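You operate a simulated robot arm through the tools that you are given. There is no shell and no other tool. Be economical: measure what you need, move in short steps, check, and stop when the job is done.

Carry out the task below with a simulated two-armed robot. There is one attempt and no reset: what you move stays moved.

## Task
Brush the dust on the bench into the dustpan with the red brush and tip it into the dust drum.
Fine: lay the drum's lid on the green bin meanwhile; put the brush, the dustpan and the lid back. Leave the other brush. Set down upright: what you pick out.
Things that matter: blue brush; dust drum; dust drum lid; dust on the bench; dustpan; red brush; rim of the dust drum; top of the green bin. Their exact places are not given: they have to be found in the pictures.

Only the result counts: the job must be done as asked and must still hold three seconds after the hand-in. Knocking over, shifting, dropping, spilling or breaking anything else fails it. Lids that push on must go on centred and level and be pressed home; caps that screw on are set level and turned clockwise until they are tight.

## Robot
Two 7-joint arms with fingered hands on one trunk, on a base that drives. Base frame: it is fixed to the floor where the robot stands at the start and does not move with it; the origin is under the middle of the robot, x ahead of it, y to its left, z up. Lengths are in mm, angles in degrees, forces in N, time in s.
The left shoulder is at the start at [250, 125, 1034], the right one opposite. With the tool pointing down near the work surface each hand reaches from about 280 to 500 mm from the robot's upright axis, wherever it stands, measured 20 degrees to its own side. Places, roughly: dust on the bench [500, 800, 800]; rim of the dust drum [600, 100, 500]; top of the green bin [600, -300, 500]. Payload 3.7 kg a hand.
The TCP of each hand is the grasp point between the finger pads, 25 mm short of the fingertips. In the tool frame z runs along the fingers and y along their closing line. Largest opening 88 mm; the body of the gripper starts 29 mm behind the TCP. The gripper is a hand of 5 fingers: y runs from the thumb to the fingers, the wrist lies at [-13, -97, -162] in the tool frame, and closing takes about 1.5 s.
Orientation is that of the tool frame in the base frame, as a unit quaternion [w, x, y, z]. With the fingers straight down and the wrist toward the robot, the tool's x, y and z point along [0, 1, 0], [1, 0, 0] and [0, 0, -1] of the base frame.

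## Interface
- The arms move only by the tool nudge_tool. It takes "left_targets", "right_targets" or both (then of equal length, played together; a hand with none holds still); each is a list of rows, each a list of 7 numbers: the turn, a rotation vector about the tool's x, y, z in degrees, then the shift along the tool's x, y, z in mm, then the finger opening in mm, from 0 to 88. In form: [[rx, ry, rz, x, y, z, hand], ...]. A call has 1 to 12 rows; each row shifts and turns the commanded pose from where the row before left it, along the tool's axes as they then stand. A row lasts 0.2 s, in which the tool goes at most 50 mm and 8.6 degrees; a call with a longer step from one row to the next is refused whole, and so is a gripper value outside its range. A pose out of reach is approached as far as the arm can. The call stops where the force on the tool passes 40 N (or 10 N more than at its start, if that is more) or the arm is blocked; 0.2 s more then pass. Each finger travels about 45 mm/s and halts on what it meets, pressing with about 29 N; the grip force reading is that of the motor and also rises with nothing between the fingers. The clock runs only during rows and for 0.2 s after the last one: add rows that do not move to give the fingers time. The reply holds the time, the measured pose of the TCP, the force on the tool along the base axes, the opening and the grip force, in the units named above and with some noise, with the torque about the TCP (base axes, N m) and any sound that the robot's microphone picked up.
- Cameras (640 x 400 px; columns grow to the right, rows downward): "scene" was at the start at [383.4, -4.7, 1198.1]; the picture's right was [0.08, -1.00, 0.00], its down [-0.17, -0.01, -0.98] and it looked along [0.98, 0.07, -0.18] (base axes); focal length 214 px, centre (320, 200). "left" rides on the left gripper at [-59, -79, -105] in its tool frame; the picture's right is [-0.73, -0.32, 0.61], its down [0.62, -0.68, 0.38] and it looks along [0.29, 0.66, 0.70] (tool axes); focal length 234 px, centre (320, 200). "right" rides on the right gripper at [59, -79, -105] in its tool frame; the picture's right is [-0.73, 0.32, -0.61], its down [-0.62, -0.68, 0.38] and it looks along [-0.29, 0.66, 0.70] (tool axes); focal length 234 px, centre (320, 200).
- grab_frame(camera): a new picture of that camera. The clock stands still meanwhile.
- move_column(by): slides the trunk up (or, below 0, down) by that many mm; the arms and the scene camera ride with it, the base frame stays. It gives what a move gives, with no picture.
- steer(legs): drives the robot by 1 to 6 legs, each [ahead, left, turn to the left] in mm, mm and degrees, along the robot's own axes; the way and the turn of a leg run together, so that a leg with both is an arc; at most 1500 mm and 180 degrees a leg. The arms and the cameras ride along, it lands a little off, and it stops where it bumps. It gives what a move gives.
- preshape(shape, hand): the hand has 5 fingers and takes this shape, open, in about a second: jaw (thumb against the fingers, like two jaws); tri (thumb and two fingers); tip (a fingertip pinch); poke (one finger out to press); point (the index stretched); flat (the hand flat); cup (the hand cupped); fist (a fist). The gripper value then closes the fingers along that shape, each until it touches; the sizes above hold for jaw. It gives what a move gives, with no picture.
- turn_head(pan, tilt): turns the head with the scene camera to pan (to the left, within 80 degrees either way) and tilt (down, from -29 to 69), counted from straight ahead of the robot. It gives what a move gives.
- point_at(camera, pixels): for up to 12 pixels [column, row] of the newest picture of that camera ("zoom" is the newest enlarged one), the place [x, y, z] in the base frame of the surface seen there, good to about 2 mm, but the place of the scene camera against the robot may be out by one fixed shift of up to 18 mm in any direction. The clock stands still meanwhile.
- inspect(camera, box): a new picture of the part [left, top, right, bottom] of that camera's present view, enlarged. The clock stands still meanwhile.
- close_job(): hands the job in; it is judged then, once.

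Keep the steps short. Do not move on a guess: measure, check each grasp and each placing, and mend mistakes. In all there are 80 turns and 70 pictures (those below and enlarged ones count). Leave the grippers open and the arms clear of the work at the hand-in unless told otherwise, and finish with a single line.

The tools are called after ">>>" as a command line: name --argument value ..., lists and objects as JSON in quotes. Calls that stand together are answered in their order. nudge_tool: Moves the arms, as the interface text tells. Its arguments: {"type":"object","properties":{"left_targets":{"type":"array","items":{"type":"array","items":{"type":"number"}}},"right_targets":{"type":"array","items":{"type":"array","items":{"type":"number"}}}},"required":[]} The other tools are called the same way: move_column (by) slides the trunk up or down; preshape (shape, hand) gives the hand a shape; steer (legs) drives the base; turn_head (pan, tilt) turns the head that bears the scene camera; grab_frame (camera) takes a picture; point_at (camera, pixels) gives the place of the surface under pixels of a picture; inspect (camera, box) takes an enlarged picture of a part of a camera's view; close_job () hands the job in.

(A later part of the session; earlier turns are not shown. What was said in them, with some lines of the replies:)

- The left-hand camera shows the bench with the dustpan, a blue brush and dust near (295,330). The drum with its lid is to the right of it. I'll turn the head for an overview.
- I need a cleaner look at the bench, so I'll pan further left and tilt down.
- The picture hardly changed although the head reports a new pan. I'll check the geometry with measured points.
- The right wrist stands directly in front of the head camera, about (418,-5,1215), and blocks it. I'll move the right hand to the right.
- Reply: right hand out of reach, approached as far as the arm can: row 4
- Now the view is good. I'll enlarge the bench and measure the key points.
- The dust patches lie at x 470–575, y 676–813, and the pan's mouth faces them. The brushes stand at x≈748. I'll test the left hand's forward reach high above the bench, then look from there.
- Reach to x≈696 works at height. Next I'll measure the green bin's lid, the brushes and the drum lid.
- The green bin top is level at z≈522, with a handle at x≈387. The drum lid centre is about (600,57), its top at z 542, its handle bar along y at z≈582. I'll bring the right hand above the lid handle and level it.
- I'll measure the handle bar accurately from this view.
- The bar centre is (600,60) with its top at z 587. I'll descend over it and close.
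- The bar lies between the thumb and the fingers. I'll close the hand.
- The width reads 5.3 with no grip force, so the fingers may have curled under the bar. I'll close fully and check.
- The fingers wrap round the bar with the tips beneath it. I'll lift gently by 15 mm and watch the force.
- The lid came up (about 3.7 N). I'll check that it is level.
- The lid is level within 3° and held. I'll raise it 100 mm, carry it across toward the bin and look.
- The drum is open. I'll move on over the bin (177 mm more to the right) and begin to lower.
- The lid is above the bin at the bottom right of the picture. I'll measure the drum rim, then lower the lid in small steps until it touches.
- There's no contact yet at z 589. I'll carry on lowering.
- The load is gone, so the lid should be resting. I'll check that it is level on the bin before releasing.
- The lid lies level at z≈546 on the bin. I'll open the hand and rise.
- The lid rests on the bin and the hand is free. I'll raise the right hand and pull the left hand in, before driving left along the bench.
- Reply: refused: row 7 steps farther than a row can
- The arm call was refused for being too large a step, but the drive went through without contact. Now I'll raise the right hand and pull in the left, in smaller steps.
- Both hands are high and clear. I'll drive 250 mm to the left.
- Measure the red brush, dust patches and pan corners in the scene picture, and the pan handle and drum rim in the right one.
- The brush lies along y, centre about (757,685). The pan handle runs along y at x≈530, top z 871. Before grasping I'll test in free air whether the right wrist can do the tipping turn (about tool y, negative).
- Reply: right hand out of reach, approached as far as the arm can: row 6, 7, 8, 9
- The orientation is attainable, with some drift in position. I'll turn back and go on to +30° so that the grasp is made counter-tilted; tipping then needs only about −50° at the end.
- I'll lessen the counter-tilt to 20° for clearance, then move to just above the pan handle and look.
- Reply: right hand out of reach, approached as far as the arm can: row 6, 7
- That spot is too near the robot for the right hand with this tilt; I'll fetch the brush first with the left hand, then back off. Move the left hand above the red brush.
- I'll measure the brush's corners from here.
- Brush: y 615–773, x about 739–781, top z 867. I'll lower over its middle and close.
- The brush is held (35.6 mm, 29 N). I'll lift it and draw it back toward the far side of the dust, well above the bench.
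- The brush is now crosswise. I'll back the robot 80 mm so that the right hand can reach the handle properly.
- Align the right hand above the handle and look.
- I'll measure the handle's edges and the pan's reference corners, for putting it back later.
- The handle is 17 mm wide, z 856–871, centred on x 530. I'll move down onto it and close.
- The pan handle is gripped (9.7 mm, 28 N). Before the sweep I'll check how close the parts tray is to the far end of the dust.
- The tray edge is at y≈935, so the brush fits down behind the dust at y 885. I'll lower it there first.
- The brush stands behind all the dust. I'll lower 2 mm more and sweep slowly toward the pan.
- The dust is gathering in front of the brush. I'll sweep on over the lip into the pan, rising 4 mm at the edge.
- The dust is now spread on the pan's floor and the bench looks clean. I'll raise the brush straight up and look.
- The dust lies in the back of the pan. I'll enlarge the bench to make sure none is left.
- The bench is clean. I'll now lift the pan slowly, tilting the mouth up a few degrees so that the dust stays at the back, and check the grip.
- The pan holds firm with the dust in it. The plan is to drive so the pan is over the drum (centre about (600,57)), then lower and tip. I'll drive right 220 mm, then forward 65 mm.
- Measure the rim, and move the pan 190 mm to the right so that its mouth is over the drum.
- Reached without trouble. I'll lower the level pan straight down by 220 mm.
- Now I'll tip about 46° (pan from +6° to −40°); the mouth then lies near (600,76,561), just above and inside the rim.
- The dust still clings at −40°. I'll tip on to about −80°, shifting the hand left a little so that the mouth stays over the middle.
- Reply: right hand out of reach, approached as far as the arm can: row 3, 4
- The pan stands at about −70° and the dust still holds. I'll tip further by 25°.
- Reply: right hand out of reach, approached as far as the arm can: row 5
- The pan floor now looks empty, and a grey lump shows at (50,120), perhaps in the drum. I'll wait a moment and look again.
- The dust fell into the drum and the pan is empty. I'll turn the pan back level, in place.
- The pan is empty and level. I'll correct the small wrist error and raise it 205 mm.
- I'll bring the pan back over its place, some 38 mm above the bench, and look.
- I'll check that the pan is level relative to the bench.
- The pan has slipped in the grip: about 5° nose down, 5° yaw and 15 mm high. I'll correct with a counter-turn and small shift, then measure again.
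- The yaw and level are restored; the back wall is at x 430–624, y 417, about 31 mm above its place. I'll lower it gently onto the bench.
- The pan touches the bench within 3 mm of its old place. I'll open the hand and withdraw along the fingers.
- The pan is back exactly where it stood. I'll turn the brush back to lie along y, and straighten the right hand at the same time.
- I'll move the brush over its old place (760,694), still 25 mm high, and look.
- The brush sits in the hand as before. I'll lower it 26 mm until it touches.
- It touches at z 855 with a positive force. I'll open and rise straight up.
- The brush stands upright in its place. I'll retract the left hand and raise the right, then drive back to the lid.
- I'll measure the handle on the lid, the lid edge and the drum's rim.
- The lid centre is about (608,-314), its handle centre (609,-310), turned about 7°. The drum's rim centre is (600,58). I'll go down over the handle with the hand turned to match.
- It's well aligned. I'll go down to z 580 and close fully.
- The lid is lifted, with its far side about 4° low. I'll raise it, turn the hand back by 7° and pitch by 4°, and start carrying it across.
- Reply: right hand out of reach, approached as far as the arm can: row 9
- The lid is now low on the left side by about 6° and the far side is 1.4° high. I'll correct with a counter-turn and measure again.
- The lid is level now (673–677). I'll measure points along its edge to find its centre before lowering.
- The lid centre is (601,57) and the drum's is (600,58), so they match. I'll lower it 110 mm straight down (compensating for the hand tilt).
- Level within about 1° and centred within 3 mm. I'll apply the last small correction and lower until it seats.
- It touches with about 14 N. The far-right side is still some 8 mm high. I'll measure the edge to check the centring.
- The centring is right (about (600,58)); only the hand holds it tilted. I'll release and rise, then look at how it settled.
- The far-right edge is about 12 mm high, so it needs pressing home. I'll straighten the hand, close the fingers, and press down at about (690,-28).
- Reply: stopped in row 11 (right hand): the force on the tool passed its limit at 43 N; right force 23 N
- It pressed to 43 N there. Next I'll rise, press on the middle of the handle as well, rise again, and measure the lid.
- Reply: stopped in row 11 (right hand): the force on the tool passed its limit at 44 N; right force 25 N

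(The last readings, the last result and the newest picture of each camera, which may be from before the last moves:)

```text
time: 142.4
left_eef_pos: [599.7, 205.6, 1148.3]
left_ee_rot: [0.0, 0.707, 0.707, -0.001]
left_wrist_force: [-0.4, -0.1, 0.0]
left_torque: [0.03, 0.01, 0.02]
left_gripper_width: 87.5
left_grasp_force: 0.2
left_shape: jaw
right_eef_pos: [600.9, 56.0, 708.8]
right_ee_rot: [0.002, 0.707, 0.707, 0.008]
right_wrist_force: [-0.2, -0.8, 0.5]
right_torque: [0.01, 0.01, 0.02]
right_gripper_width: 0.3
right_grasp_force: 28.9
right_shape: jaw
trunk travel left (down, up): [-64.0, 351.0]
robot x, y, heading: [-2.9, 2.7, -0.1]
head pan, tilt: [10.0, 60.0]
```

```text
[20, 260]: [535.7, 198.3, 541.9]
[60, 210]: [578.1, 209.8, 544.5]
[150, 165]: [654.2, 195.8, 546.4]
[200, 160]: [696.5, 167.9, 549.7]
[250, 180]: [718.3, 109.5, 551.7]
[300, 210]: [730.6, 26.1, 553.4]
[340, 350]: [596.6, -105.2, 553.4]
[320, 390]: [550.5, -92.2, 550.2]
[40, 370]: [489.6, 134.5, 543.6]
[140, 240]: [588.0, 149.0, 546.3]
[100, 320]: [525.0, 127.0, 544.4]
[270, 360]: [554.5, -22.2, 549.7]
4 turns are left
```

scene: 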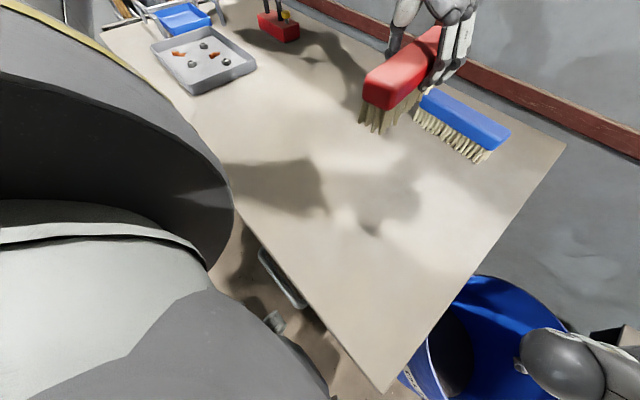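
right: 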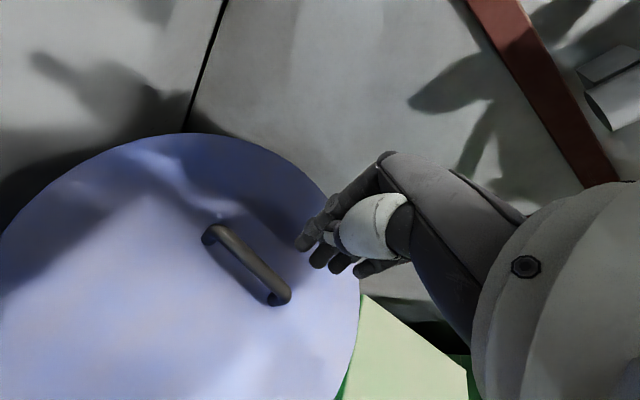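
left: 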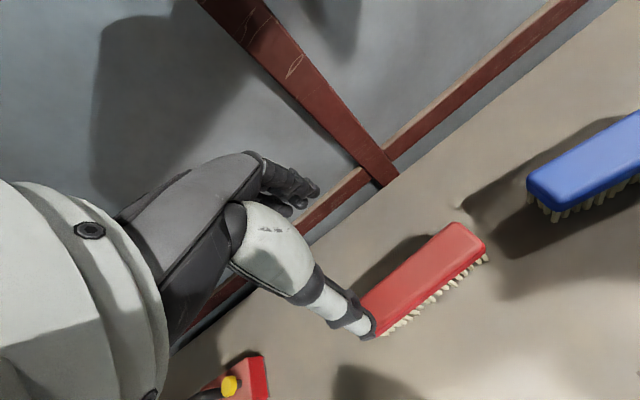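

The far-right edge still rides about 10 mm high. The handle mid-point reads x≈609 instead of 600, so the lid sits a few mm too far out. I'll grip the handle again, draw it back toward the robot with light pressure so that it drops in, press, and measure.

>>> nudge_tool --right_targets '[[0, 0, 8, 1, 8, 0, 88], [0, 0, 0, 0, 0, 30, 88], [0, 0, 0, 0, 0, 30, 88], [0, 0, 0, 0, 0, 15, 88], [0, 0, 0, 0, 0, 0, 88], [0, 0, 0, 0, 0, 0, 88], [0, 0, 0, 0, 0, 25, 88], [0, 0, 0, 0, 0, 20, 88], [0, 0, 0, 0, 0, 9, 88], [0, 0, 0, 0, 0, 0, 40], [0, 0, 0, 0, 0, 0, 0], [0, 0, 0, 0, 0, 0, 0]]'

>>> nudge_tool --right_targets '[[0, 0, 0, 0, 0, 0, 0], [0, 0, 0, 0, 0, 0, 0], [0, 0, 0, 0, 0, 0, 0], [0, 0, 0, 0, 0, 0, 0], [0, 0, 0, 0, 0, 0, 0], [0, 0, 0, 0, 0, 0, 0], [0, 0, 0, 0, 0, 0, 0], [0, 0, 0, 0, 0, 0, 0]]'

>>> nudge_tool --right_targets '[[0, 0, 0, 0, 0, 1, 0], [0, 0, 0, 0, -2, 0, 0], [0, 0, 0, 0.5, -2, 0, 0], [0, 0, 0, 0.5, -2, 1, 0], [0, 0, 0, 0.5, -2, 1, 0], [0, 0, 0, 0, 0, 3, 0], [0, 0, 0, 0, 0, 3, 0], [0, 0, 0, 0, 0, 3, 0], [0, 0, 0, 0, 0, 0, 0]]'

>>> grab_frame --camera "right"

>>> point_at --camera "right" --pixels '[[60, 100], [110, 90], [200, 80], [250, 95], [300, 120], [345, 145], [420, 380], [440, 390], [60, 370], [120, 200], [100, 300], [330, 360]]'

```text
time: 145.0
left_eef_pos: [599.1, 205.8, 1148.0]
left_ee_rot: [-0.001, 0.707, 0.707, 0.0]
left_wrist_force: [0.1, 0.0, -0.6]
left_torque: [0.02, 0.0, -0.01]
left_gripper_width: 87.5
left_grasp_force: 0.1
left_shape: jaw
right_eef_pos: [611.4, 58.4, 580.6]
right_ee_rot: [0.002, 0.754, 0.656, 0.007]
right_wrist_force: [-0.3, 0.1, 0.6]
right_torque: [-0.01, -0.02, 0.03]
right_gripper_width: 19.2
right_grasp_force: 0.0
right_shape: jaw
trunk travel left (down, up): [-64.0, 351.0]
robot x, y, heading: [-1.2, 4.3, -0.1]
head pan, tilt: [10.0, 60.0]
```

```text
time: 146.8
left_eef_pos: [600.6, 206.2, 1148.5]
left_ee_rot: [-0.001, 0.707, 0.707, -0.001]
left_wrist_force: [-0.6, 0.5, -0.1]
left_torque: [0.01, 0.01, 0.0]
left_gripper_width: 87.6
left_grasp_force: 0.1
left_shape: jaw
right_eef_pos: [610.9, 58.9, 581.2]
right_ee_rot: [0.001, 0.754, 0.657, 0.008]
right_wrist_force: [0.7, 1.1, -0.6]
right_torque: [-0.03, -0.02, 0.01]
right_gripper_width: 0.0
right_grasp_force: 29.2
right_shape: jaw
trunk travel left (down, up): [-64.0, 351.0]
robot x, y, heading: [2.6, 3.5, 0.0]
head pan, tilt: [10.0, 60.0]
```

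```text
time: 148.8
left_eef_pos: [599.1, 205.5, 1148.0]
left_ee_rot: [0.0, 0.707, 0.707, 0.0]
left_wrist_force: [0.0, 0.3, 0.1]
left_torque: [0.01, 0.01, 0.01]
left_gripper_width: 87.6
left_grasp_force: 0.1
left_shape: jaw
right_eef_pos: [604.6, 61.2, 569.3]
right_ee_rot: [0.002, 0.754, 0.657, 0.009]
right_wrist_force: [-1.0, 0.5, 0.3]
right_torque: [0.01, 0.02, 0.02]
right_gripper_width: 0.0
right_grasp_force: 29.1
right_shape: jaw
trunk travel left (down, up): [-64.0, 351.0]
robot x, y, heading: [-0.5, 3.7, -0.2]
head pan, tilt: [10.0, 60.0]
```

```text
2 pictures are left
```

right: 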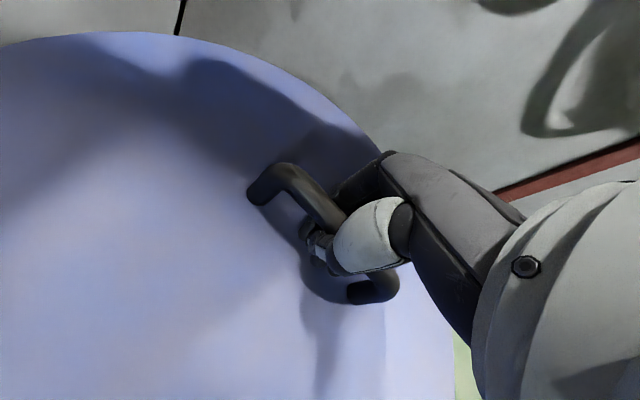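

```text
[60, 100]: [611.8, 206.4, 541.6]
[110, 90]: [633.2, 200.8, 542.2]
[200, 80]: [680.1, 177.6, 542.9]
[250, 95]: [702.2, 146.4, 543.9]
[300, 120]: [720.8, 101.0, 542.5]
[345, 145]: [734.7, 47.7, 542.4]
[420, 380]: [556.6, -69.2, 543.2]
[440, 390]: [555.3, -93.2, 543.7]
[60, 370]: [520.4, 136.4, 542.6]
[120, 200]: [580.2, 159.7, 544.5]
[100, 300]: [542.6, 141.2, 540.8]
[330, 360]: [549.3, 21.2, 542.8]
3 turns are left
```

The lid dropped in: it now lies level at z≈542.6 everywhere, as at the start. I'll release, press once more on the handle to seat it, rise with the hand open, and verify.

>>> nudge_tool --right_targets '[[0, 0, 0, 0, 0, 0, 30], [0, 0, 0, 0, 0, 0, 60], [0, 0, 0, 0, 0, 0, 88], [0, 0, 0, 0, 0, 0, 88], [0, 0, 0, 0, 0, 0, 88], [0, 0, 0, 0, 0, 0, 88], [0, 0, 0, 0, 0, 0, 88], [0, 0, 0, 0, 0, 0, 88], [0, 0, 0, 0, 0, -15, 88], [0, 0, 0, 0, 0, -30, 88], [0, 0, 0, 0, 0, -35, 88], [0, 0, 0, -3, -3, 0, 40]]'

>>> nudge_tool --right_targets '[[0, 0, 0, 0, 0, 0, 0], [0, 0, 0, 0, 0, 0, 0], [0, 0, 0, 0, 0, 0, 0], [0, 0, 0, 0, 0, 0, 0], [0, 0, 0, 0, 0, 25, 0], [0, 0, 0, 0, 0, 5, 0], [0, 0, 0, 0, 0, 4, 0], [0, 0, 0, 0, 0, 4, 0], [0, 0, 0, 0, 0, 3, 0], [0, 0, 0, 0, 0, 3, 0], [0, 0, 0, 0, 0, 3, 0], [0, 0, 0, 0, 0, 0, 0]]'

>>> nudge_tool --right_targets '[[0, 0, 0, 0, 0, -30, 0], [0, 0, 0, 0, 0, -45, 40], [0, 0, 0, 0, 0, -45, 88], [0, 0, 0, 0, 0, -45, 88], [0, 0, 0, 0, 0, -45, 88], [0, 0, 0, 0, 0, 0, 88], [0, 0, 0, 0, 0, 0, 88], [0, 0, 0, 0, 0, 0, 88]]'

>>> grab_frame --camera "right"

>>> point_at --camera "right" --pixels '[[100, 220], [160, 200], [220, 220], [250, 260], [80, 280], [120, 320], [180, 360], [230, 340], [200, 240], [100, 380]]'

```text
time: 151.4
left_eef_pos: [599.6, 206.5, 1148.3]
left_ee_rot: [-0.002, 0.707, 0.707, -0.001]
left_wrist_force: [0.0, -0.1, 0.5]
left_torque: [0.0, 0.01, 0.0]
left_gripper_width: 87.7
left_grasp_force: 0.2
left_shape: jaw
right_eef_pos: [599.4, 59.2, 648.8]
right_ee_rot: [0.001, 0.754, 0.657, 0.007]
right_wrist_force: [0.1, 0.0, 1.3]
right_torque: [-0.01, -0.02, 0.0]
right_gripper_width: 53.5
right_grasp_force: 0.1
right_shape: jaw
trunk travel left (down, up): [-64.0, 351.0]
robot x, y, heading: [-1.0, 4.4, 0.1]
head pan, tilt: [10.0, 60.0]
```

```text
time: 154.0
left_eef_pos: [596.4, 206.3, 1150.1]
left_ee_rot: [0.001, 0.707, 0.707, 0.0]
left_wrist_force: [0.3, 0.6, -0.9]
left_torque: [-0.04, 0.0, -0.01]
left_gripper_width: 87.9
left_grasp_force: 0.1
left_shape: jaw
right_eef_pos: [599.7, 61.4, 603.5]
right_ee_rot: [0.001, 0.753, 0.658, 0.01]
right_wrist_force: [-7.4, 2.5, 23.6]
right_torque: [-0.08, 0.03, -0.05]
right_gripper_width: 0.1
right_grasp_force: 28.8
right_shape: jaw
trunk travel left (down, up): [-64.0, 351.0]
robot x, y, heading: [-3.2, 6.8, -0.0]
head pan, tilt: [10.0, 60.0]
```

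```text
time: 155.8
left_eef_pos: [600.2, 206.0, 1149.3]
left_ee_rot: [-0.001, 0.707, 0.707, -0.001]
left_wrist_force: [-0.4, 0.1, 0.4]
left_torque: [-0.03, 0.0, -0.02]
left_gripper_width: 87.6
left_grasp_force: 0.0
left_shape: jaw
right_eef_pos: [597.2, 56.2, 812.2]
right_ee_rot: [0.002, 0.754, 0.656, 0.009]
right_wrist_force: [-0.3, 1.1, -0.6]
right_torque: [-0.01, -0.02, 0.02]
right_gripper_width: 87.6
right_grasp_force: 0.1
right_shape: jaw
trunk travel left (down, up): [-64.0, 351.0]
robot x, y, heading: [2.0, 4.9, -0.2]
head pan, tilt: [10.0, 60.0]
```

```text
1 pictures are left
```

right: 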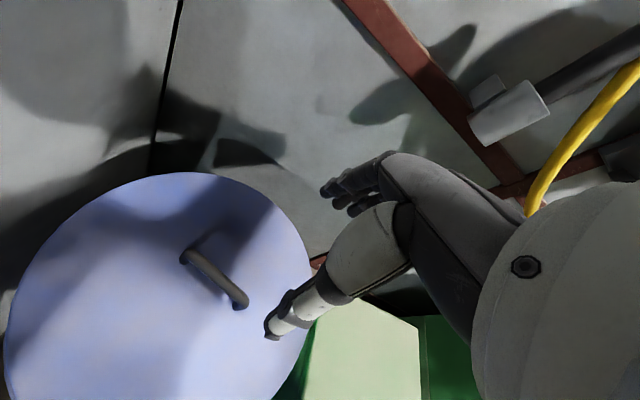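

```text
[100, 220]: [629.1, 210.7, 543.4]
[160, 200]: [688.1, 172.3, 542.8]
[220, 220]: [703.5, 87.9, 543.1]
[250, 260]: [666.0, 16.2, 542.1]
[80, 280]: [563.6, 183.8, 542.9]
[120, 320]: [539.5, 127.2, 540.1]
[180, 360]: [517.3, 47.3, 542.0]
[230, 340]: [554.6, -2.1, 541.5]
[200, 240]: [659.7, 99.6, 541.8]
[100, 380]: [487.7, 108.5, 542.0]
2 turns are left
```

The lid is level at z≈542 and pressed home. The hands are open and clear, and the brush and pan are back, so I'm handing in.

>>> close_job

```text
The job is handed in.
```

The dust is in the drum, the lid is pressed back on level, and the dustpan and red brush are back in their places. The blue brush was left alone and the job is handed in.
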